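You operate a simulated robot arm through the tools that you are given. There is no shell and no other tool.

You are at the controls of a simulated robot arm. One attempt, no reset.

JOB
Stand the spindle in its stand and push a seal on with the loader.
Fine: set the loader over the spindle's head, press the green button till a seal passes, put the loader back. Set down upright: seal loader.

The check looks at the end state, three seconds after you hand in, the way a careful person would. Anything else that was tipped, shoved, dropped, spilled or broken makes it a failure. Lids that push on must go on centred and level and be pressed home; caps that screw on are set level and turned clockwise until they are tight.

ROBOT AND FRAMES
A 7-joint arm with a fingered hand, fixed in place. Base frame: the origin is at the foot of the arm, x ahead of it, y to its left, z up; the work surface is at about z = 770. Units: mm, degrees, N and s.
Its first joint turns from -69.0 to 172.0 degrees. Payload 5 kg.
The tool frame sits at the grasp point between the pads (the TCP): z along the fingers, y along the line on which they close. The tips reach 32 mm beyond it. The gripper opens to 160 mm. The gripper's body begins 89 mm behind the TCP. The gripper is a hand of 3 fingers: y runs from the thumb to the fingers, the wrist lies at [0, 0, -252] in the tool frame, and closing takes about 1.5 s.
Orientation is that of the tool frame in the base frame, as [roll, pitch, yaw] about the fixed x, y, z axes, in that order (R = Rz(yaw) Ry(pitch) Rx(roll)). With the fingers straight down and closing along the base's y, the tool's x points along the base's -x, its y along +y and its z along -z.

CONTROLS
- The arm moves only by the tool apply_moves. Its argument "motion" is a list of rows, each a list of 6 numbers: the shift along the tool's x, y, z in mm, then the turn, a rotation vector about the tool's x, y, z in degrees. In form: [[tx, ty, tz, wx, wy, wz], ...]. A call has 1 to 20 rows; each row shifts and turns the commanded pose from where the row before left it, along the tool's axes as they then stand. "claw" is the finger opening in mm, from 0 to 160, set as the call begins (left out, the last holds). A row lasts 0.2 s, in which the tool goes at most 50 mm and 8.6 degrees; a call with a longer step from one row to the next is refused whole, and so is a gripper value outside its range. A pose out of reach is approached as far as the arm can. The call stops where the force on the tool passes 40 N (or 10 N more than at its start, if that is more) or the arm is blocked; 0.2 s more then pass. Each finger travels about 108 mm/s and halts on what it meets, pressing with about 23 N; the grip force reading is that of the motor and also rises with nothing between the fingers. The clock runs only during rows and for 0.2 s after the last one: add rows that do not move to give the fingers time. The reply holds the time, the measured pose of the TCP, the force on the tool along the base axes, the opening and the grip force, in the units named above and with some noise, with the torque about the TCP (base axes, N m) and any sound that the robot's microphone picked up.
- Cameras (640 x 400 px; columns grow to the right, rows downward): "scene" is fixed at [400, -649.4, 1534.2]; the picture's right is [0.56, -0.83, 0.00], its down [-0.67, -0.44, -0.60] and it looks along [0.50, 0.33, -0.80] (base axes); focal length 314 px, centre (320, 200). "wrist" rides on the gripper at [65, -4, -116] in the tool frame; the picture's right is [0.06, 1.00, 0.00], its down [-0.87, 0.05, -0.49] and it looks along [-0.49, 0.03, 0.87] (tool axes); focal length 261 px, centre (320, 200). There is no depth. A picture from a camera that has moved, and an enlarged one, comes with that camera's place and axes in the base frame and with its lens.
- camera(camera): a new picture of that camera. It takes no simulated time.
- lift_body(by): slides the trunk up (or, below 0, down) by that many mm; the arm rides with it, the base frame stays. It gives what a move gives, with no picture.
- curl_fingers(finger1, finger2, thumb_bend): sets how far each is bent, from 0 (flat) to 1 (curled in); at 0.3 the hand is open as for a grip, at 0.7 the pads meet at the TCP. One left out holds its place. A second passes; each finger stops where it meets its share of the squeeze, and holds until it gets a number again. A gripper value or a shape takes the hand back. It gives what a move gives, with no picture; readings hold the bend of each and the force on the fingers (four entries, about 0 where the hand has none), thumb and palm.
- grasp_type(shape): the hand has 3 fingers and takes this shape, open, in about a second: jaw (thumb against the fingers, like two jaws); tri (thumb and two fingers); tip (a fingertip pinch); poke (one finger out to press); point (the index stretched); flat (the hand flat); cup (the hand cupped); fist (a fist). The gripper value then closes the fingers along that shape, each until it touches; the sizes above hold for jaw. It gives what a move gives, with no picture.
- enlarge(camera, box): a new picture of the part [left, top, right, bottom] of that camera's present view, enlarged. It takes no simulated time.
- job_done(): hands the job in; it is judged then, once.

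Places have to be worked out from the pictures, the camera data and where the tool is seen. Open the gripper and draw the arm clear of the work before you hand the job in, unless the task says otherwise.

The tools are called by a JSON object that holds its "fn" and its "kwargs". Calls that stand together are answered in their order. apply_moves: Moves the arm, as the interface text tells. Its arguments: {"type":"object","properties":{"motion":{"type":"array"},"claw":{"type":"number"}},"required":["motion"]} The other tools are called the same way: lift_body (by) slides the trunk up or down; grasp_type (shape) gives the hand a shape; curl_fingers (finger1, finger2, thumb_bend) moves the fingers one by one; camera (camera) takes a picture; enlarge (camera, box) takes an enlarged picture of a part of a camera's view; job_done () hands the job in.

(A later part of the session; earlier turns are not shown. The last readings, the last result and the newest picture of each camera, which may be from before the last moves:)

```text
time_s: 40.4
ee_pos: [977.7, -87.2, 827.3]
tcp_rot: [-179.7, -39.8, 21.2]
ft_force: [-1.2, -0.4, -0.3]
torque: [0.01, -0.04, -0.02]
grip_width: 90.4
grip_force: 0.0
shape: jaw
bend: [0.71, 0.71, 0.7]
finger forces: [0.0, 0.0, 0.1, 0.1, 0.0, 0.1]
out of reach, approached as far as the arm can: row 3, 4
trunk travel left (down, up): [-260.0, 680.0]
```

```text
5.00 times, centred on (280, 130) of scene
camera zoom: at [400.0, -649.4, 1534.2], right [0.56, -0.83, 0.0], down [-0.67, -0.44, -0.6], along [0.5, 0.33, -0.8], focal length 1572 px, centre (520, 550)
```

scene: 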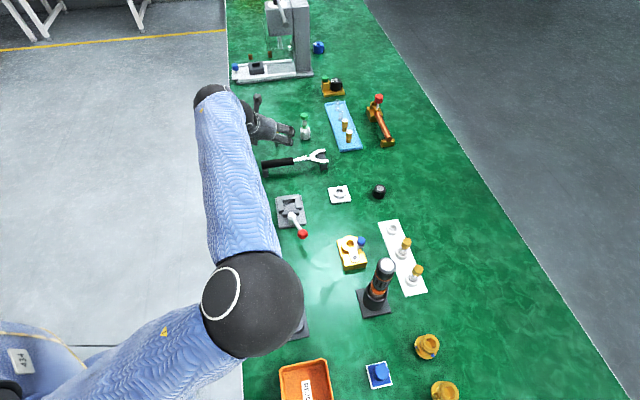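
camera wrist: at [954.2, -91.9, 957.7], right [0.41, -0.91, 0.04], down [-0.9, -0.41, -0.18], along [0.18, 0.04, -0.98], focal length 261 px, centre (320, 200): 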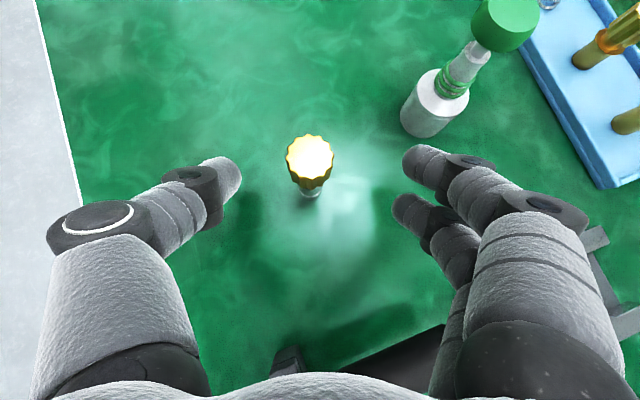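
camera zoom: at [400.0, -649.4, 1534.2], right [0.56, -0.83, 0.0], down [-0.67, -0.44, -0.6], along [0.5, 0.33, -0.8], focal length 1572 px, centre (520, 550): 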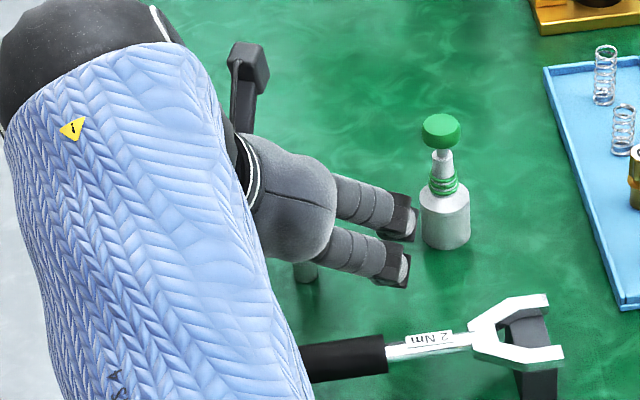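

Still ~20 mm short horizontally. Tilting the tool further outward about the TCP moves the wrist closer to the base, so I tilt 16° more in place and then advance.

{"fn": "apply_moves", "kwargs": {"motion": [[0, 0, -10, 0, 0, 0], [0, 0, 0, 0, 8, 0], [0, 0, 0, 0, 8, 0], [0, 0, 0, 0, 0, 0]]}}

```text
time_s: 41.4
ee_pos: [971.3, -91.7, 834.4]
tcp_rot: [-179.5, -55.8, 20.8]
ft_force: [-0.6, 0.1, -0.3]
torque: [0.03, 0.01, 0.01]
grip_width: 90.4
grip_force: 0.1
shape: jaw
bend: [0.71, 0.71, 0.7]
finger forces: [0.0, 0.0, 0.0, 0.0, 0.0, 0.0]
trunk travel left (down, up): [-260.0, 680.0]
```

Tilt is 56° now. I advance the remaining ~27 mm to (994.5,-74.5,828).

{"fn": "apply_moves", "kwargs": {"motion": [[5.15, -3.95, 13.3, 0, 0, 0], [5.15, -3.95, 13.3, 0, 0, 0], [0, 0, 0, 0, 0, 0]]}}

{"fn": "camera", "kwargs": {"camera": "wrist"}}

{"fn": "camera", "kwargs": {"camera": "scene"}}

```text
time_s: 42.2
ee_pos: [996.4, -72.4, 826.7]
tcp_rot: [-179.6, -55.7, 20.9]
ft_force: [0.1, -0.9, -0.2]
torque: [0.03, -0.01, 0.03]
grip_width: 90.5
grip_force: 0.1
shape: jaw
bend: [0.71, 0.71, 0.7]
finger forces: [0.1, 0.1, 0.0, 0.0, 0.0, 0.0]
trunk travel left (down, up): [-260.0, 680.0]
```

```text
taken
camera wrist: at [940.2, -90.8, 946.0], right [0.39, -0.92, 0.05], down [-0.82, -0.37, -0.44], along [0.42, 0.14, -0.9], focal length 261 px, centre (320, 200)
```

wrist: 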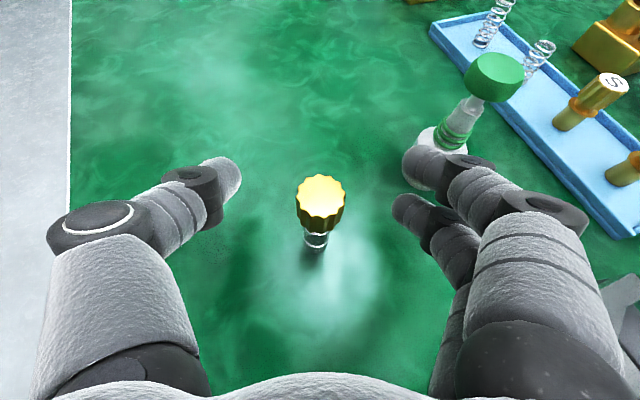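

```text
taken
```

scene: 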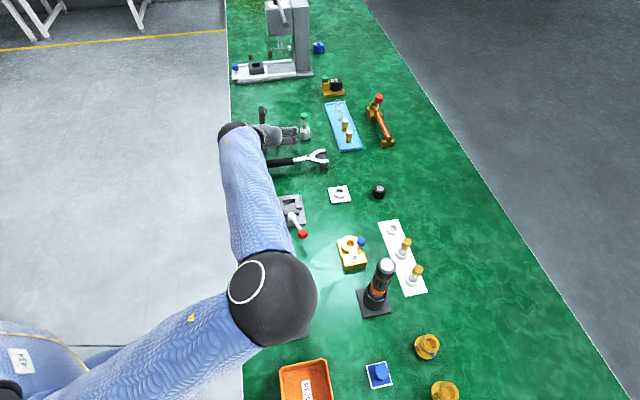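

The gold head sits centred between thumb and fingers. I close the gripper on it.

{"fn": "apply_moves", "kwargs": {"motion": [[0, 0, 0, 0, 0, 0], [0, 0, 0, 0, 0, 0], [0, 0, 0, 0, 0, 0], [0, 0, 0, 0, 0, 0], [0, 0, 0, 0, 0, 0], [0, 0, 0, 0, 0, 0], [0, 0, 0, 0, 0, 0], [0, 0, 0, 0, 0, 0]], "claw": 5}}

{"fn": "camera", "kwargs": {"camera": "wrist"}}

{"fn": "enlarge", "kwargs": {"camera": "scene", "box": [224, 90, 336, 170]}}

```text
time_s: 44.0
ee_pos: [996.8, -73.4, 827.3]
tcp_rot: [-179.5, -55.7, 20.8]
ft_force: [0.0, -0.5, -0.3]
torque: [0.0, 0.0, -0.01]
grip_width: 5.5
grip_force: 0.1
shape: jaw
bend: [0.71, 0.71, 0.7]
finger forces: [0.0, 0.0, 0.0, 0.1, 0.0, 0.0]
trunk travel left (down, up): [-260.0, 680.0]
```

```text
taken
camera wrist: at [940.1, -90.7, 946.3], right [0.39, -0.92, 0.05], down [-0.82, -0.37, -0.44], along [0.42, 0.14, -0.9], focal length 261 px, centre (320, 200)
```

wrist: 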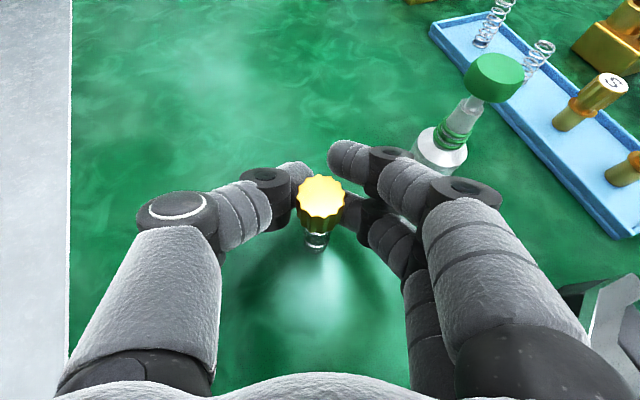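

```text
5.00 times, centred on (280, 130) of scene
camera zoom: at [400.0, -649.4, 1534.2], right [0.56, -0.83, 0.0], down [-0.67, -0.44, -0.6], along [0.5, 0.33, -0.8], focal length 1572 px, centre (520, 550)
```

zoom: 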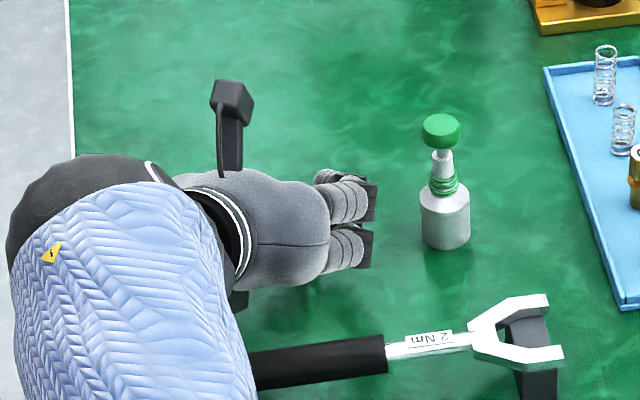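

The reading says 5.5 mm with no force, yet the head seems to be between the fingers. I zoom in to check whether the fingers actually touch it.

{"fn": "enlarge", "kwargs": {"camera": "wrist", "box": [250, 120, 410, 270]}}

{"fn": "enlarge", "kwargs": {"camera": "scene", "box": [262, 110, 318, 150]}}

```text
2.67 times, centred on (330, 195) of wrist
camera zoom: at [940.1, -90.7, 946.3], right [0.39, -0.92, 0.05], down [-0.82, -0.37, -0.44], along [0.42, 0.14, -0.9], focal length 695 px, centre (293, 213)
```

zoom: 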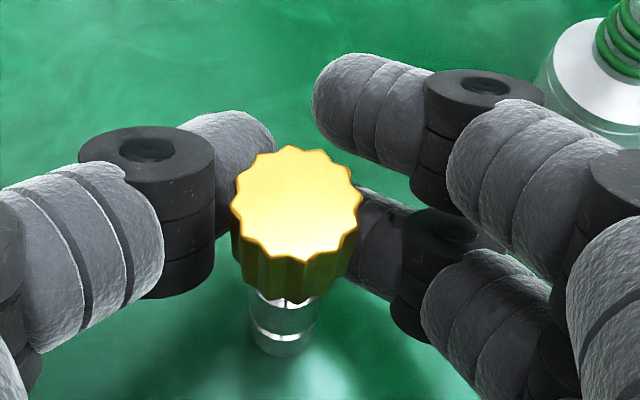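

```text
10.00 times, centred on (290, 130) of scene
camera zoom: at [400.0, -649.4, 1534.2], right [0.56, -0.83, 0.0], down [-0.67, -0.44, -0.6], along [0.5, 0.33, -0.8], focal length 3144 px, centre (620, 900)
```

zoom: 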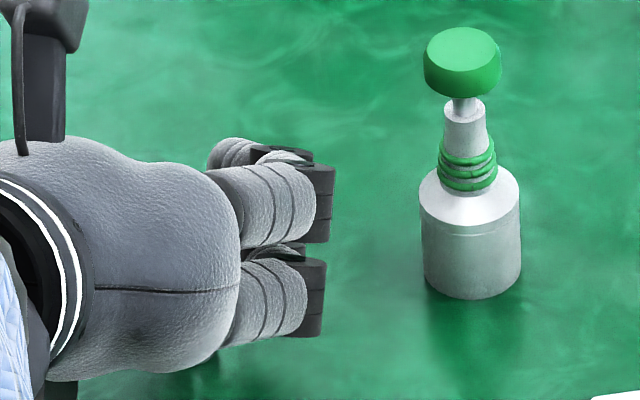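

The fingers curled around the head without touching it (no force). I open, back off 60 mm, and close in free air to see where the fingertips actually meet.

{"fn": "apply_moves", "kwargs": {"motion": [[0, 0, 0, 0, 0, 0], [0, 0, 0, 0, 0, 0], [0, 0, 0, 0, 0, 0], [0, 0, 0, 0, 0, 0], [0, 0, -20, 0, 0, 0], [0, 0, -20, 0, 0, 0], [0, 0, -20, 0, 0, 0], [0, 0, 0, 0, 0, 0]], "claw": 90}}

{"fn": "apply_moves", "kwargs": {"motion": [[0, 0, 0, 0, 0, 0], [0, 0, 0, 0, 0, 0], [0, 0, 0, 0, 0, 0], [0, 0, 0, 0, 0, 0], [0, 0, 0, 0, 0, 0], [0, 0, 0, 0, 0, 0]], "claw": 20}}

{"fn": "enlarge", "kwargs": {"camera": "wrist", "box": [200, 80, 456, 280]}}

{"fn": "enlarge", "kwargs": {"camera": "scene", "box": [240, 100, 312, 150]}}

```text
time_s: 45.8
ee_pos: [948.1, -90.0, 862.3]
tcp_rot: [-179.6, -55.8, 20.9]
ft_force: [0.7, -0.6, 0.5]
torque: [-0.03, 0.02, 0.0]
grip_width: 89.3
grip_force: 0.0
shape: jaw
bend: [0.72, 0.72, 0.7]
finger forces: [0.0, 0.0, 0.0, 0.1, 0.1, 0.0]
trunk travel left (down, up): [-260.0, 680.0]
```

```text
time_s: 47.2
ee_pos: [947.6, -93.0, 862.4]
tcp_rot: [-179.7, -55.7, 20.9]
ft_force: [-0.1, 0.3, -0.9]
torque: [0.01, 0.01, -0.01]
grip_width: 20.3
grip_force: 0.1
shape: jaw
bend: [0.72, 0.72, 0.7]
finger forces: [0.0, 0.0, 0.1, 0.1, 0.0, 0.1]
trunk travel left (down, up): [-260.0, 680.0]
```

```text
2.00 times, centred on (328, 180) of wrist
camera zoom: at [892.7, -109.0, 981.3], right [0.39, -0.92, 0.05], down [-0.82, -0.37, -0.44], along [0.42, 0.14, -0.9], focal length 521 px, centre (304, 240)
```

zoom: 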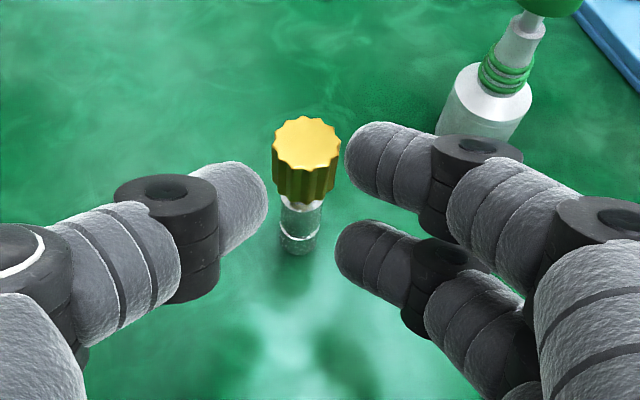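

```text
8.00 times, centred on (276, 125) of scene
camera zoom: at [400.0, -649.4, 1534.2], right [0.56, -0.83, 0.0], down [-0.67, -0.44, -0.6], along [0.5, 0.33, -0.8], focal length 2516 px, centre (672, 800)
```

zoom: 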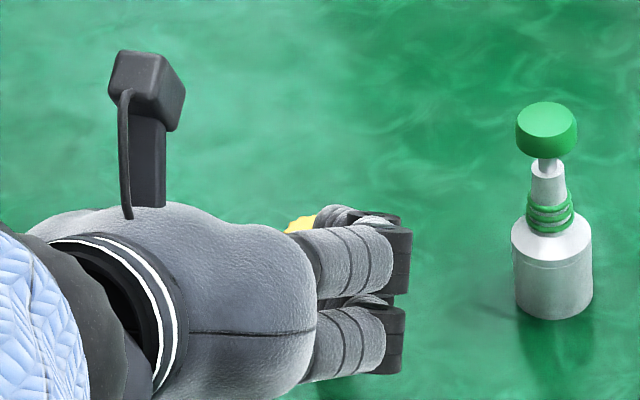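

The spindle is untouched and I now see the fingertips really meet ~24 mm beyond the TCP. So I'll tilt the hand closer to horizontal (75°), open to 70 mm, and line up so the fingertips will pinch the gold head.

{"fn": "apply_moves", "kwargs": {"motion": [[0, 0, -5, 0, 0, 0], [0, 0, 0, 0, 8, 0], [0, 0, 0, 0, 8, 0], [0, 0, 0, 0, 3.2, 0], [-9, 0, -6, 0, 0, 0], [-9.5, -0.8, -6.5, 0, 0, 0], [0, 0, 0, 0, 0, 0]], "claw": 70}}

{"fn": "camera", "kwargs": {"camera": "wrist"}}

{"fn": "camera", "kwargs": {"camera": "scene"}}

```text
time_s: 48.8
ee_pos: [928.2, -97.7, 850.0]
tcp_rot: [-179.1, -75.0, 20.4]
ft_force: [-0.4, -0.6, 0.2]
torque: [0.03, -0.05, 0.0]
grip_width: 69.6
grip_force: 0.0
shape: jaw
bend: [0.73, 0.73, 0.7]
finger forces: [0.0, 0.0, 0.0, 0.0, 0.0, 0.0]
trunk travel left (down, up): [-260.0, 680.0]
```

```text
taken
camera wrist: at [838.9, -128.8, 942.3], right [0.38, -0.92, 0.06], down [-0.63, -0.3, -0.71], along [0.68, 0.23, -0.7], focal length 261 px, centre (320, 200)
```

wrist: 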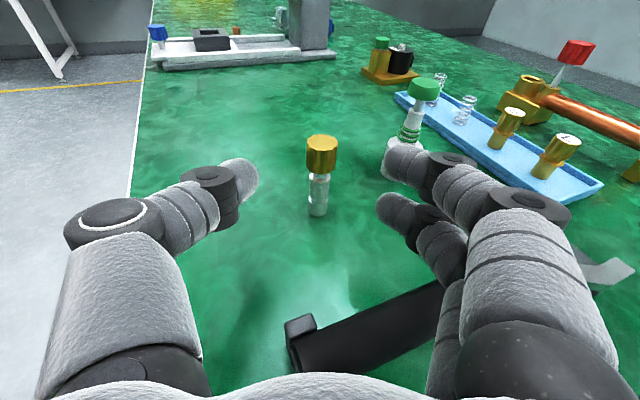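

```text
taken
```

scene: 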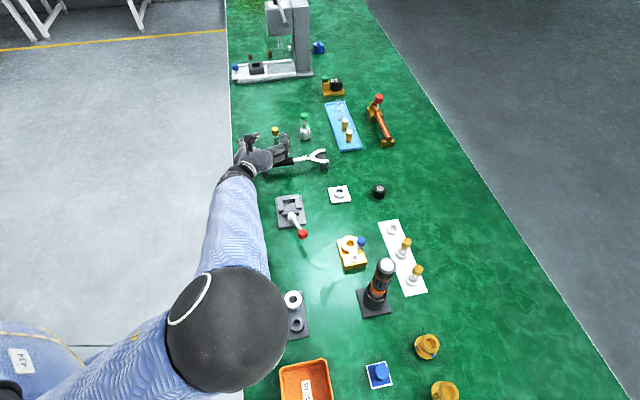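

The head is centred in the gap. I advance 48 mm to put the fingertips around the gold head.

{"fn": "apply_moves", "kwargs": {"motion": [[-0.4, 0.3, 16, 0, 0, 0], [-0.4, 0.3, 16, 0, 0, 0], [-0.4, 0.4, 16, 0, 0, 0], [0, 0, 0, 0, 0, 0]]}}

{"fn": "camera", "kwargs": {"camera": "wrist"}}

{"fn": "enlarge", "kwargs": {"camera": "scene", "box": [240, 100, 312, 150]}}

```text
time_s: 49.8
ee_pos: [970.9, -81.1, 836.2]
tcp_rot: [-179.1, -75.0, 20.3]
ft_force: [0.7, 0.1, -0.1]
torque: [0.01, -0.03, 0.0]
grip_width: 69.5
grip_force: 0.2
shape: jaw
bend: [0.73, 0.73, 0.7]
finger forces: [0.1, 0.0, 0.0, 0.1, 0.0, 0.0]
trunk travel left (down, up): [-260.0, 680.0]
```

```text
taken
camera wrist: at [882.0, -111.9, 928.9], right [0.38, -0.92, 0.06], down [-0.63, -0.3, -0.71], along [0.68, 0.23, -0.7], focal length 261 px, centre (320, 200)
```

wrist: 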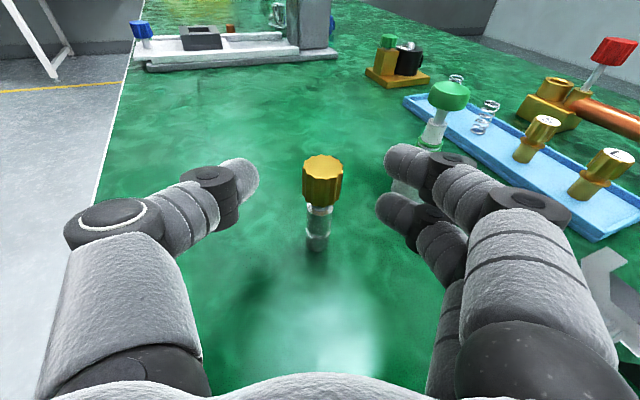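

```text
8.00 times, centred on (276, 125) of scene
camera zoom: at [400.0, -649.4, 1534.2], right [0.56, -0.83, 0.0], down [-0.67, -0.44, -0.6], along [0.5, 0.33, -0.8], focal length 2516 px, centre (672, 800)
```

zoom: 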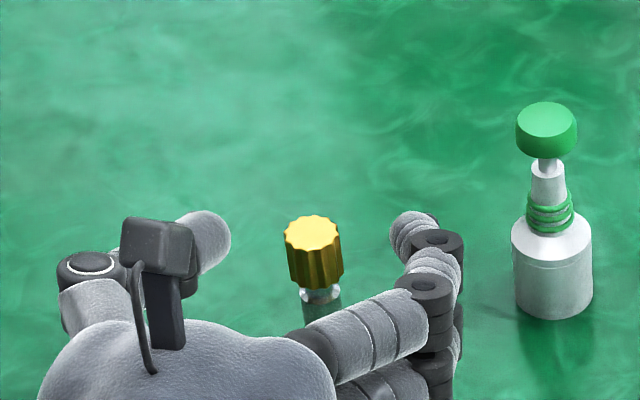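

Geometry suggests the head centre is right at the fingertip pinch point. I close on it.

{"fn": "apply_moves", "kwargs": {"motion": [[0, 0, 0, 0, 0, 0], [0, 0, 0, 0, 0, 0], [0, 0, 0, 0, 0, 0], [0, 0, 0, 0, 0, 0], [0, 0, 0, 0, 0, 0], [0, 0, 0, 0, 0, 0]], "claw": 10}}

{"fn": "enlarge", "kwargs": {"camera": "wrist", "box": [240, 120, 400, 260]}}

{"fn": "enlarge", "kwargs": {"camera": "scene", "box": [240, 100, 312, 150]}}

```text
time_s: 51.2
ee_pos: [970.7, -81.1, 835.8]
tcp_rot: [-179.2, -74.9, 20.4]
ft_force: [-0.5, 1.1, 0.2]
torque: [-0.04, -0.01, 0.03]
grip_width: 17.0
grip_force: 22.9
shape: jaw
bend: [0.72, 0.72, 0.7]
finger forces: [10.4, 9.9, 0.0, 0.0, 20.1, 0.0]
trunk travel left (down, up): [-260.0, 680.0]
```

```text
2.86 times, centred on (320, 190) of wrist
camera zoom: at [881.8, -111.8, 928.9], right [0.38, -0.92, 0.06], down [-0.63, -0.3, -0.71], along [0.68, 0.23, -0.7], focal length 745 px, centre (320, 229)
```

zoom: 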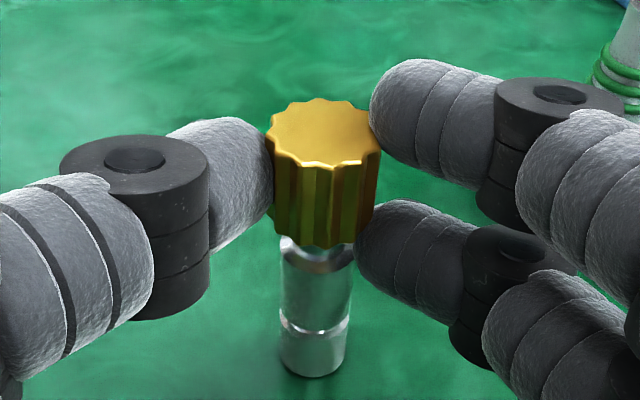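

```text
8.00 times, centred on (276, 125) of scene
camera zoom: at [400.0, -649.4, 1534.2], right [0.56, -0.83, 0.0], down [-0.67, -0.44, -0.6], along [0.5, 0.33, -0.8], focal length 2516 px, centre (672, 800)
```

zoom: 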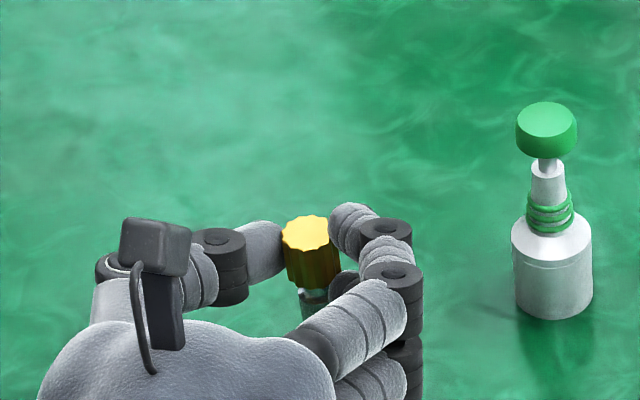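

Firm grip: both fingers ~10 N, thumb 20 N, spindle upright. I lift straight up 80 mm.

{"fn": "apply_moves", "kwargs": {"motion": [[9.7, 0, -2.6, 0, 0, 0], [19.3, 0, -5.2, 0, 0, 0], [19.3, 0, -5.2, 0, 0, 0], [19.3, 0, -5.2, 0, 0, 0], [9.7, 0, -2.6, 0, 0, 0], [0, 0, 0, 0, 0, 0]]}}

{"fn": "enlarge", "kwargs": {"camera": "wrist", "box": [240, 120, 400, 260]}}

{"fn": "camera", "kwargs": {"camera": "scene"}}

```text
time_s: 52.6
ee_pos: [972.5, -81.9, 917.4]
tcp_rot: [-179.1, -74.9, 20.4]
ft_force: [-0.1, 0.1, -0.2]
torque: [0.01, 0.0, -0.01]
grip_width: 17.1
grip_force: 23.4
shape: jaw
bend: [0.72, 0.72, 0.7]
finger forces: [10.4, 10.0, 0.1, 0.0, 20.0, 0.1]
trunk travel left (down, up): [-260.0, 680.0]
```

```text
2.86 times, centred on (320, 190) of wrist
camera zoom: at [883.3, -112.4, 1009.5], right [0.38, -0.92, 0.06], down [-0.63, -0.3, -0.71], along [0.68, 0.23, -0.7], focal length 745 px, centre (320, 229)
```

zoom: 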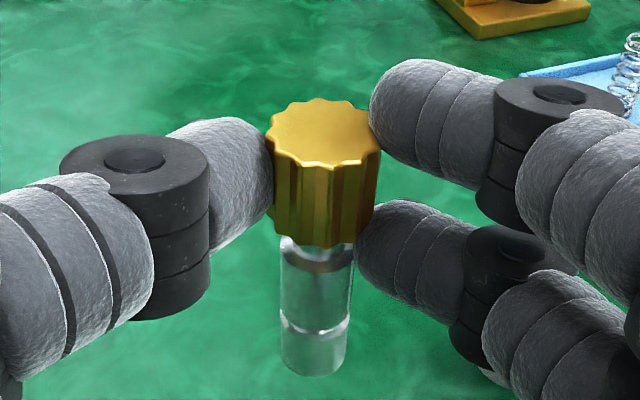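

```text
taken
```

scene: 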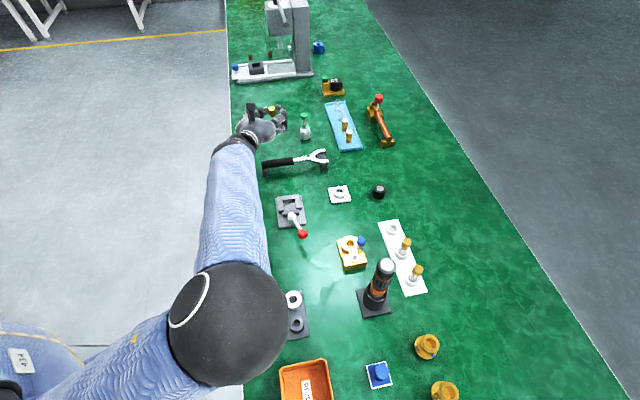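

Lift is clean. Now I carry it toward the stand (bore estimated at (925.5,-373)) at the same height, first half of the way.

{"fn": "apply_moves", "kwargs": {"motion": [[-5.5, 31.9, -20.45, 0, 0, 0], [-5.5, 31.9, -20.45, 0, 0, 0], [-5.5, 31.9, -20.45, 0, 0, 0], [-5.5, 31.9, -20.45, 0, 0, 0], [0, 0, 0, 0, 0, 0]]}}

{"fn": "camera", "kwargs": {"camera": "scene"}}

{"fn": "camera", "kwargs": {"camera": "wrist"}}

```text
time_s: 53.8
ee_pos: [940.9, -230.3, 916.3]
tcp_rot: [-179.0, -75.0, 20.3]
ft_force: [0.5, -1.5, -0.8]
torque: [0.01, -0.02, 0.02]
grip_width: 16.8
grip_force: 22.9
shape: jaw
bend: [0.72, 0.72, 0.7]
finger forces: [10.7, 10.2, 0.0, 0.0, 20.2, 0.0]
trunk travel left (down, up): [-260.0, 680.0]
```

```text
taken
```

scene: 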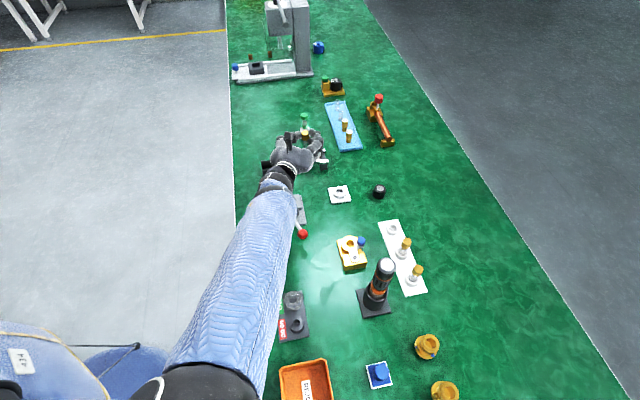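

```text
taken
camera wrist: at [851.3, -261.7, 1007.8], right [0.38, -0.92, 0.06], down [-0.63, -0.3, -0.71], along [0.68, 0.23, -0.7], focal length 261 px, centre (320, 200)
```

wrist: 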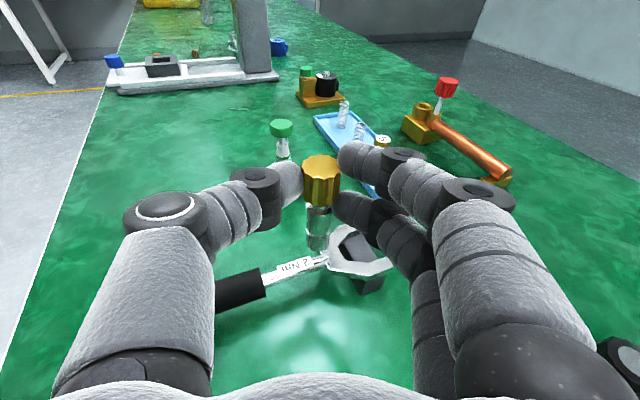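

Halfway, all clear. I continue to above the stand.

{"fn": "apply_moves", "kwargs": {"motion": [[-5.7, 31.8, -21.3, 0, 0, 0], [-5.7, 31.8, -21.3, 0, 0, 0], [-5.7, 31.8, -21.3, 0, 0, 0], [-5.7, 31.8, -21.3, 0, 0, 0], [0, 0, 0, 0, 0, 0]]}}

{"fn": "camera", "kwargs": {"camera": "scene"}}

{"fn": "camera", "kwargs": {"camera": "wrist"}}

{"fn": "enlarge", "kwargs": {"camera": "scene", "box": [300, 150, 380, 210]}}

```text
time_s: 55.0
ee_pos: [902.5, -381.9, 915.7]
tcp_rot: [-179.1, -74.9, 20.4]
ft_force: [-0.2, 0.9, -0.9]
torque: [-0.02, 0.02, 0.05]
grip_width: 16.6
grip_force: 23.3
shape: jaw
bend: [0.72, 0.72, 0.7]
finger forces: [10.8, 10.2, 0.1, 0.0, 20.1, 0.0]
trunk travel left (down, up): [-260.0, 680.0]
```

```text
taken
```

scene: 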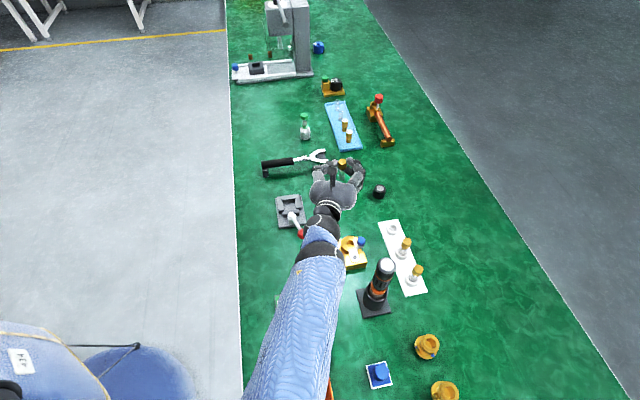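

```text
taken
camera wrist: at [812.9, -411.9, 1008.4], right [0.38, -0.92, 0.06], down [-0.63, -0.3, -0.71], along [0.68, 0.23, -0.7], focal length 261 px, centre (320, 200)
```

wrist: 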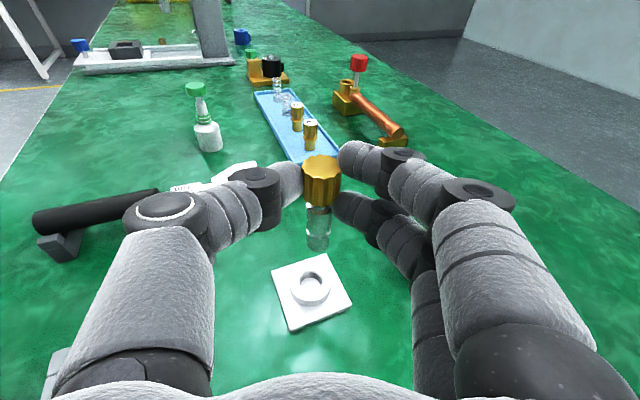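

```text
6.67 times, centred on (340, 180) of scene
camera zoom: at [400.0, -649.4, 1534.2], right [0.56, -0.83, 0.0], down [-0.67, -0.44, -0.6], along [0.5, 0.33, -0.8], focal length 2096 px, centre (187, 333)
```

zoom: 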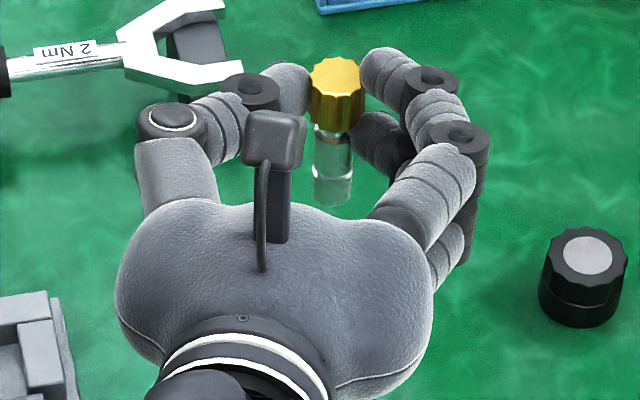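

The stand is visible below the spindle in the wrist view. I zoom to measure alignment.

{"fn": "enlarge", "kwargs": {"camera": "wrist", "box": [256, 180, 376, 340]}}

```text
2.50 times, centred on (316, 260) of wrist
camera zoom: at [812.9, -411.9, 1008.4], right [0.38, -0.92, 0.06], down [-0.63, -0.3, -0.71], along [0.68, 0.23, -0.7], focal length 652 px, centre (330, 50)
```

zoom: 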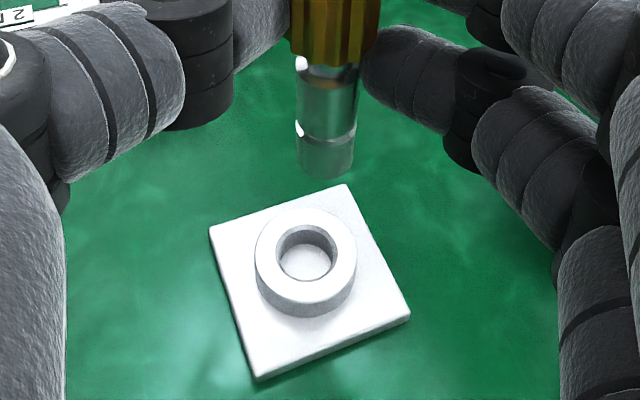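

The stand's ring measures about 3–4 mm to the hand's left of the spindle. I correct by 3 mm and lower until the spindle's foot is just above the ring, then re-measure.

{"fn": "apply_moves", "kwargs": {"motion": [[-17.3, -0.93, 5.03, 0, 0, 0], [-17.3, -0.93, 5.03, 0, 0, 0], [-17.3, -0.93, 5.03, 0, 0, 0], [0, 0, 0, 0, 0, 0]]}}

{"fn": "enlarge", "kwargs": {"camera": "wrist", "box": [256, 140, 384, 300]}}

{"fn": "enlarge", "kwargs": {"camera": "scene", "box": [308, 150, 372, 200]}}

```text
time_s: 56.0
ee_pos: [902.6, -378.3, 861.8]
tcp_rot: [-179.1, -74.9, 20.4]
ft_force: [0.3, -1.0, -1.0]
torque: [-0.04, -0.01, 0.01]
grip_width: 16.4
grip_force: 23.0
shape: jaw
bend: [0.72, 0.72, 0.7]
finger forces: [11.0, 10.4, 0.0, 0.1, 20.1, 0.0]
trunk travel left (down, up): [-260.0, 680.0]
```

```text
2.50 times, centred on (320, 220) of wrist
camera zoom: at [813.4, -409.0, 953.3], right [0.38, -0.92, 0.06], down [-0.63, -0.3, -0.71], along [0.68, 0.23, -0.7], focal length 652 px, centre (320, 150)
```

zoom: 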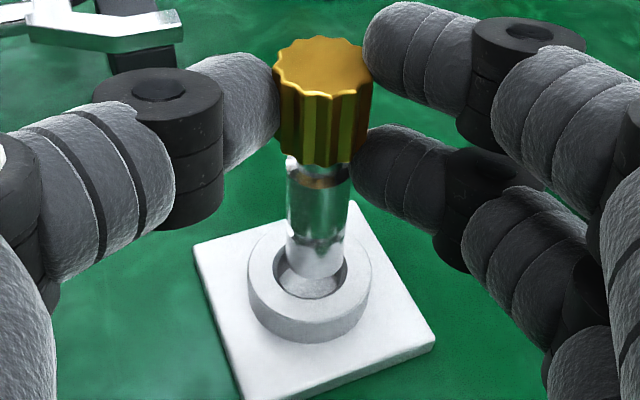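

```text
8.00 times, centred on (340, 175) of scene
camera zoom: at [400.0, -649.4, 1534.2], right [0.56, -0.83, 0.0], down [-0.67, -0.44, -0.6], along [0.5, 0.33, -0.8], focal length 2516 px, centre (160, 400)
```

zoom: 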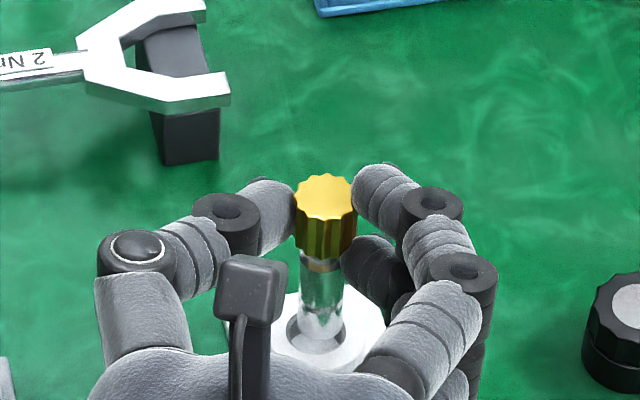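

The foot is just above the bore, off by only ~2 mm. I trim that and lower 17 mm into the bore.

{"fn": "apply_moves", "kwargs": {"motion": [[0.28, -1.5, 1.1, 0, 0, 0], [0, 0, 0, 0, 0, 0], [-5.5, 0, 1.5, 0, 0, 0], [-5.5, 0, 1.5, 0, 0, 0], [-5.4, 0, 1.5, 0, 0, 0], [0, 0, 0, 0, 0, 0]]}}

{"fn": "enlarge", "kwargs": {"camera": "wrist", "box": [256, 120, 384, 280]}}

{"fn": "enlarge", "kwargs": {"camera": "scene", "box": [308, 150, 372, 200]}}

```text
time_s: 57.4
ee_pos: [903.0, -378.3, 843.1]
tcp_rot: [-179.1, -75.0, 20.3]
ft_force: [-0.3, -0.4, 0.1]
torque: [0.02, -0.03, 0.01]
grip_width: 16.8
grip_force: 22.9
shape: jaw
bend: [0.72, 0.72, 0.7]
finger forces: [11.1, 10.3, 0.0, 0.1, 20.1, 0.0]
trunk travel left (down, up): [-260.0, 680.0]
```

```text
2.50 times, centred on (320, 200) of wrist
camera zoom: at [813.9, -408.3, 936.7], right [0.38, -0.92, 0.06], down [-0.63, -0.3, -0.71], along [0.68, 0.23, -0.7], focal length 652 px, centre (320, 200)
```

zoom: 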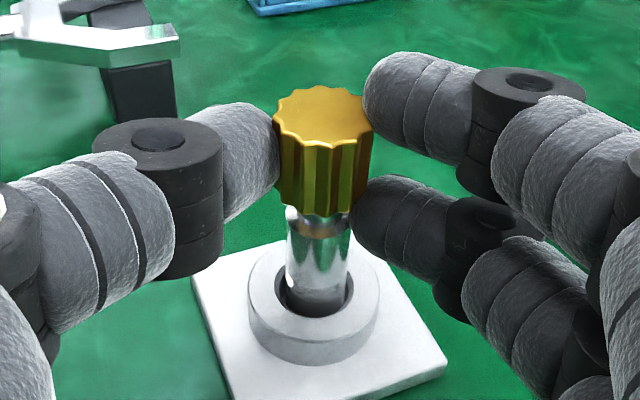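

```text
8.00 times, centred on (340, 175) of scene
camera zoom: at [400.0, -649.4, 1534.2], right [0.56, -0.83, 0.0], down [-0.67, -0.44, -0.6], along [0.5, 0.33, -0.8], focal length 2516 px, centre (160, 400)
```

zoom: 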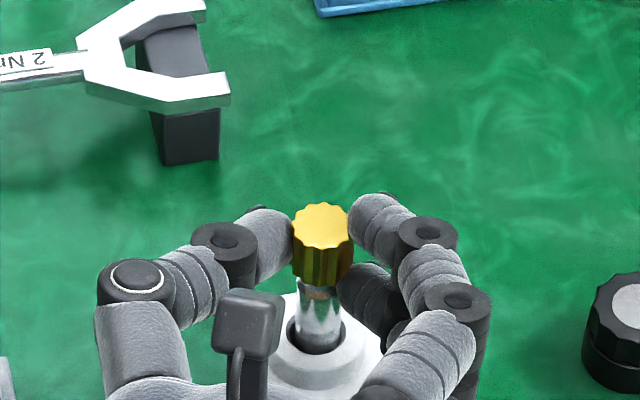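

The spindle foot is in the bore and centred, no contact forces yet. I lower gently to the floor of the bore in small steps.

{"fn": "apply_moves", "kwargs": {"motion": [[-1.45, 0, 0.39, 0, 0, 0], [-1.45, 0, 0.39, 0, 0, 0], [0, 0, 0, 0, 0, 0]]}}

```text
time_s: 58.2
ee_pos: [904.3, -377.5, 844.1]
tcp_rot: [-179.3, -75.1, 20.5]
ft_force: [1.2, -1.0, 11.4]
torque: [0.12, -0.2, 0.01]
grip_width: 16.6
grip_force: 22.9
shape: jaw
bend: [0.72, 0.72, 0.7]
finger forces: [13.2, 8.5, 0.0, 0.0, 20.2, 0.0]
trunk travel left (down, up): [-260.0, 680.0]
```

Contact with the floor (11 N). I ease the load by 0.8 mm and then open the fingers to 60 mm.

{"fn": "apply_moves", "kwargs": {"motion": [[0.8, 0, -0.2, 0, 0, 0], [0, 0, 0, 0, 0, 0]]}}

{"fn": "apply_moves", "kwargs": {"motion": [[0, 0, 0, 0, 0, 0], [0, 0, 0, 0, 0, 0], [0, 0, 0, 0, 0, 0], [0, 0, 0, 0, 0, 0]], "claw": 60}}

{"fn": "camera", "kwargs": {"camera": "wrist"}}

{"fn": "enlarge", "kwargs": {"camera": "scene", "box": [308, 150, 372, 200]}}

```text
time_s: 58.8
ee_pos: [903.4, -378.0, 843.8]
tcp_rot: [-179.2, -75.0, 20.4]
ft_force: [0.1, -0.4, 11.8]
torque: [0.12, -0.27, -0.02]
grip_width: 17.0
grip_force: 22.5
shape: jaw
bend: [0.72, 0.72, 0.7]
finger forces: [13.3, 8.6, 0.0, 0.1, 20.3, 0.0]
trunk travel left (down, up): [-260.0, 680.0]
```

```text
time_s: 59.8
ee_pos: [904.4, -377.7, 842.9]
tcp_rot: [-179.0, -75.0, 20.4]
ft_force: [0.8, 0.2, -0.6]
torque: [-0.02, 0.01, 0.0]
grip_width: 59.3
grip_force: 0.0
shape: jaw
bend: [0.73, 0.73, 0.7]
finger forces: [0.0, 0.1, 0.0, 0.1, 0.0, 0.1]
trunk travel left (down, up): [-260.0, 680.0]
```

```text
taken
camera wrist: at [814.2, -408.4, 934.5], right [0.38, -0.92, 0.06], down [-0.63, -0.3, -0.71], along [0.67, 0.23, -0.7], focal length 261 px, centre (320, 200)
```

wrist: 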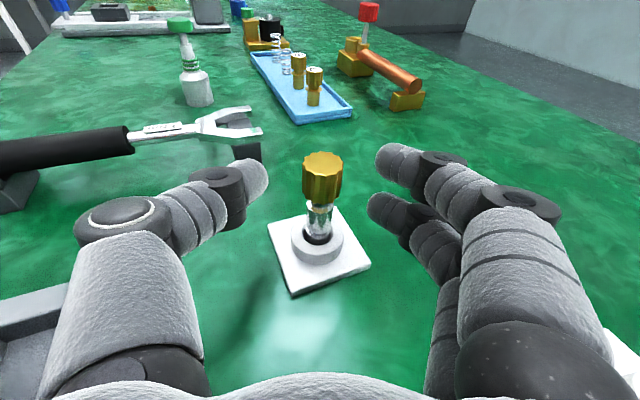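

```text
8.00 times, centred on (340, 175) of scene
camera zoom: at [400.0, -649.4, 1534.2], right [0.56, -0.83, 0.0], down [-0.67, -0.44, -0.6], along [0.5, 0.33, -0.8], focal length 2516 px, centre (160, 400)
```

zoom: 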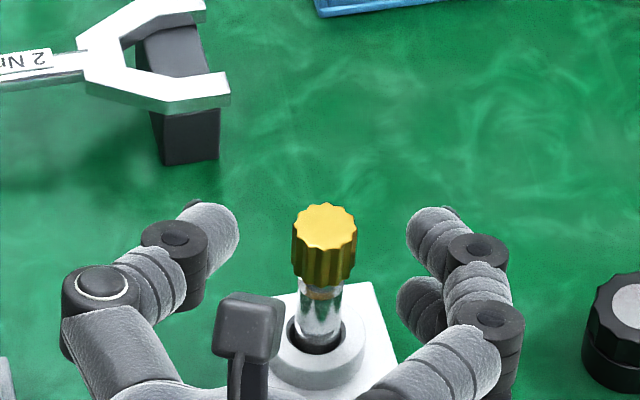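

Released; the spindle stands in the stand. I retreat straight back 80 mm and check it.

{"fn": "apply_moves", "kwargs": {"motion": [[0, 0, -20, 0, 0, 0], [0, 0, -20, 0, 0, 0], [0, 0, -20, 0, 0, 0], [0, 0, -20, 0, 0, 0], [19.3, 0, -5.2, 0, 0, 0], [19.3, 0, -5.2, 0, 0, 0], [19.3, 0, -5.2, 0, 0, 0], [0, 0, 0, 0, 0, 0]]}}

{"fn": "enlarge", "kwargs": {"camera": "wrist", "box": [240, 100, 400, 220]}}

{"fn": "enlarge", "kwargs": {"camera": "scene", "box": [308, 160, 372, 210]}}

{"fn": "camera", "kwargs": {"camera": "wrist"}}

```text
time_s: 61.6
ee_pos: [832.1, -405.6, 921.4]
tcp_rot: [-179.1, -75.0, 20.4]
ft_force: [0.7, 0.4, -0.6]
torque: [0.0, 0.0, 0.0]
grip_width: 59.8
grip_force: 0.2
shape: jaw
bend: [0.73, 0.73, 0.7]
finger forces: [0.1, 0.0, 0.1, 0.1, 0.1, 0.0]
trunk travel left (down, up): [-260.0, 680.0]
```

```text
3.33 times, centred on (320, 160) of wrist
camera zoom: at [741.6, -436.4, 1014.5], right [0.38, -0.92, 0.06], down [-0.63, -0.3, -0.71], along [0.68, 0.23, -0.7], focal length 869 px, centre (320, 333)
```

zoom: 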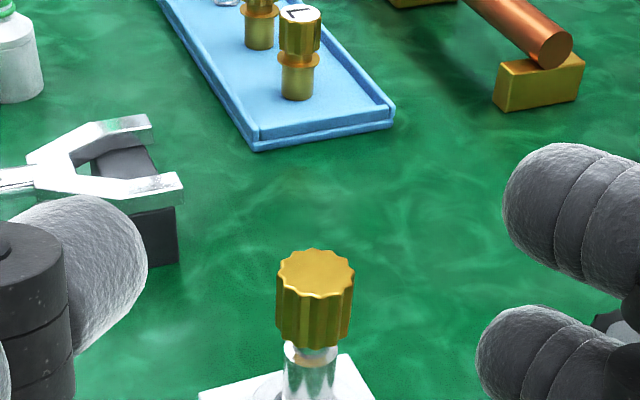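

```text
8.00 times, centred on (340, 185) of scene
camera zoom: at [400.0, -649.4, 1534.2], right [0.56, -0.83, 0.0], down [-0.67, -0.44, -0.6], along [0.5, 0.33, -0.8], focal length 2516 px, centre (160, 320)
```

zoom: 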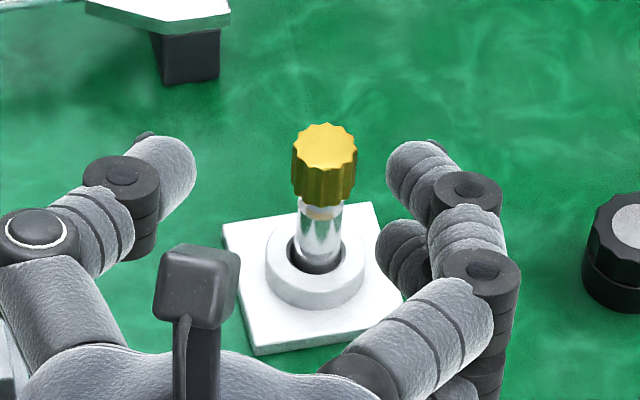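

```text
taken
camera wrist: at [741.6, -436.4, 1014.5], right [0.38, -0.92, 0.06], down [-0.63, -0.3, -0.71], along [0.68, 0.23, -0.7], focal length 261 px, centre (320, 200)
```

wrist: 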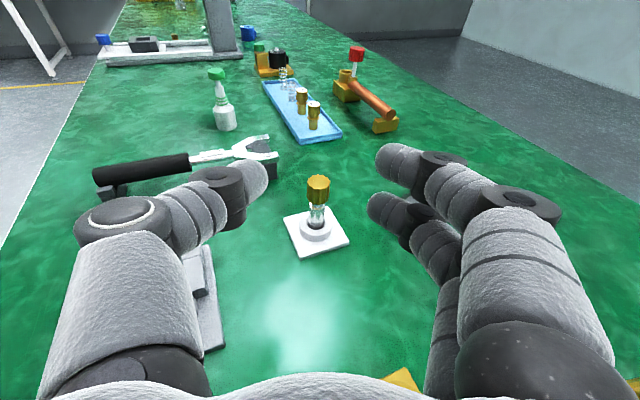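

Spindle is seated and upright in its stand. Now for the loader: I go up 30 mm and move back over toward the loader's near side, at a safe height.

{"fn": "apply_moves", "kwargs": {"motion": [[29, 0, -7.8, 0, 0, 0], [7.06, -24.8, 26.6, 0, 0, 0], [7.06, -24.8, 26.6, 0, 0, 0], [7.06, -24.8, 26.6, 0, 0, 0], [7.06, -24.8, 26.6, 0, 0, 0], [7.06, -24.8, 26.6, 0, 0, 0], [7.06, -24.8, 26.6, 0, 0, 0], [7.06, -24.8, 26.6, 0, 0, 0], [7.06, -24.8, 26.6, 0, 0, 0], [0, 0, 0, -7.25, 0, 1.95], [0, 0, 0, -7.25, 0, 1.95], [0, 0, 0, 0, 0, 0]], "claw": 75}}

{"fn": "camera", "kwargs": {"camera": "wrist"}}

{"fn": "camera", "kwargs": {"camera": "scene"}}

```text
time_s: 64.2
ee_pos: [965.7, -141.7, 954.0]
tcp_rot: [-179.1, -75.0, 5.3]
ft_force: [-0.6, 0.1, -1.3]
torque: [0.0, -0.01, 0.0]
grip_width: 74.7
grip_force: 0.1
shape: jaw
bend: [0.73, 0.73, 0.7]
finger forces: [0.1, 0.1, 0.0, 0.0, 0.0, 0.0]
trunk travel left (down, up): [-260.0, 680.0]
```

```text
taken
camera wrist: at [871.0, -147.1, 1046.1], right [0.12, -0.99, 0.06], down [-0.69, -0.13, -0.71], along [0.71, 0.05, -0.7], focal length 261 px, centre (320, 200)
```

wrist: 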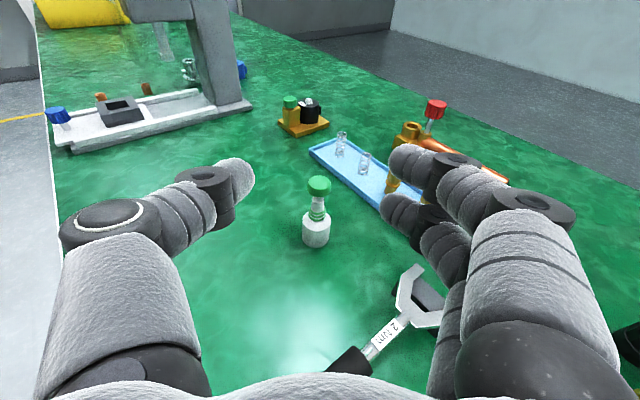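

```text
taken
```

scene: 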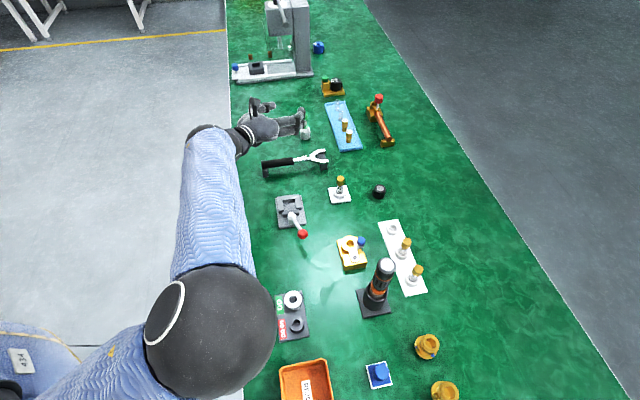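

Good posture, no limits hit. I zoom on the loader and check the seated spindle in the scene view too.

{"fn": "enlarge", "kwargs": {"camera": "wrist", "box": [270, 160, 366, 260]}}

{"fn": "enlarge", "kwargs": {"camera": "scene", "box": [308, 160, 372, 210]}}

```text
4.00 times, centred on (318, 210) of wrist
camera zoom: at [871.0, -147.1, 1046.1], right [0.12, -0.99, 0.06], down [-0.69, -0.13, -0.71], along [0.71, 0.05, -0.7], focal length 1043 px, centre (328, 160)
```

zoom: 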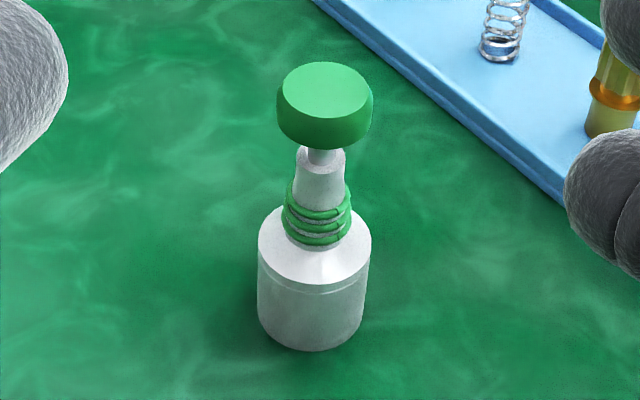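

```text
8.00 times, centred on (340, 185) of scene
camera zoom: at [400.0, -649.4, 1534.2], right [0.56, -0.83, 0.0], down [-0.67, -0.44, -0.6], along [0.5, 0.33, -0.8], focal length 2516 px, centre (160, 320)
```

zoom: 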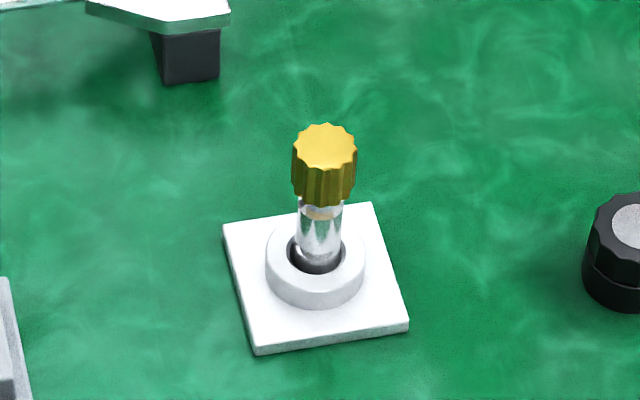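

Loader is at about (1082,-130.5). I set tilt to 68° (to clear the wrench under the hand) and lower to a pre-grasp pose 80 mm behind it.

{"fn": "apply_moves", "kwargs": {"motion": [[0, 0, 0, -0.9, -7, 0], [-24.9, -0.1, 15.8, 0, 0, 0], [-24.9, -0.1, 15.8, 0, 0, 0], [-24.9, -0.1, 15.8, 0, 0, 0], [-24.9, -0.1, 15.8, 0, 0, 0], [0, 0, 0, 0, 0, 0]]}}

{"fn": "camera", "kwargs": {"camera": "wrist"}}

{"fn": "camera", "kwargs": {"camera": "scene"}}

```text
time_s: 65.6
ee_pos: [985.9, -138.3, 838.0]
tcp_rot: [179.9, -67.9, 5.5]
ft_force: [0.2, 0.0, -0.1]
torque: [0.02, -0.03, 0.0]
grip_width: 74.9
grip_force: 0.2
shape: jaw
bend: [0.73, 0.73, 0.7]
finger forces: [0.1, 0.0, 0.0, 0.0, 0.1, 0.1]
trunk travel left (down, up): [-260.0, 680.0]
```

```text
taken
camera wrist: at [903.9, -141.0, 940.8], right [0.12, -0.99, 0.06], down [-0.77, -0.13, -0.62], along [0.62, 0.03, -0.78], focal length 261 px, centre (320, 200)
```

wrist: 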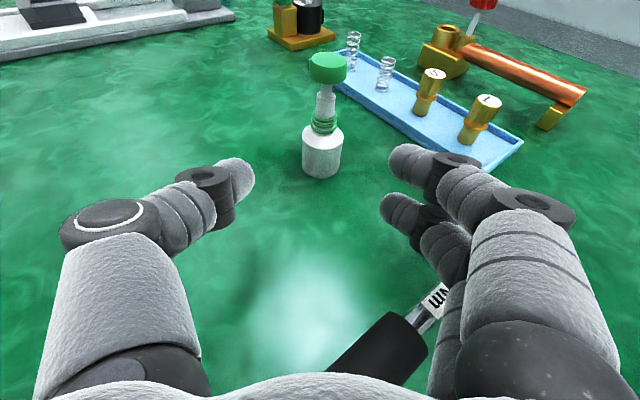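

```text
taken
```

scene: 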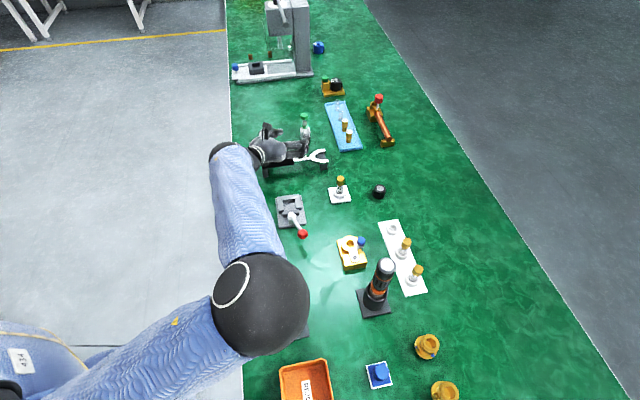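

The loader is centred in the gap (~1.5 mm right). I advance 81 mm to bring the fingertips around its white body.

{"fn": "apply_moves", "kwargs": {"motion": [[0, 0.28, 16.2, 0, 0, 0], [0, 0.28, 16.2, 0, 0, 0], [0, 0.28, 16.2, 0, 0, 0], [0, 0.28, 16.2, 0, 0, 0], [0, 0.28, 16.2, 0, 0, 0], [0, 0, 0, 0, 0, 0]]}}

{"fn": "camera", "kwargs": {"camera": "wrist"}}

{"fn": "enlarge", "kwargs": {"camera": "scene", "box": [252, 100, 340, 170]}}

```text
time_s: 67.0
ee_pos: [1061.3, -134.6, 805.4]
tcp_rot: [179.9, -67.9, 5.6]
ft_force: [0.5, 0.5, -0.2]
torque: [0.03, 0.0, 0.01]
grip_width: 74.5
grip_force: 0.2
shape: jaw
bend: [0.73, 0.73, 0.7]
finger forces: [0.0, 0.1, 0.0, 0.0, 0.0, 0.0]
trunk travel left (down, up): [-260.0, 680.0]
```

```text
taken
camera wrist: at [979.2, -137.1, 909.7], right [0.12, -0.99, 0.06], down [-0.77, -0.13, -0.62], along [0.62, 0.03, -0.78], focal length 261 px, centre (320, 200)
```

wrist: 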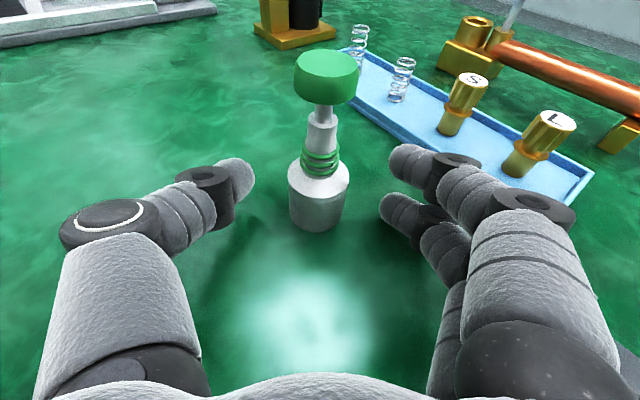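

```text
5.71 times, centred on (296, 135) of scene
camera zoom: at [400.0, -649.4, 1534.2], right [0.56, -0.83, 0.0], down [-0.67, -0.44, -0.6], along [0.5, 0.33, -0.8], focal length 1797 px, centre (457, 571)
```

zoom: 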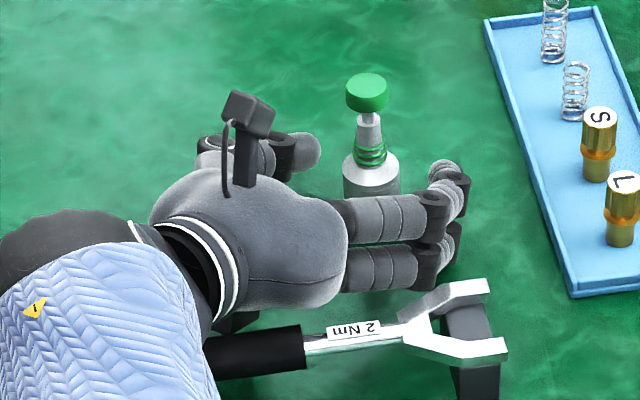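

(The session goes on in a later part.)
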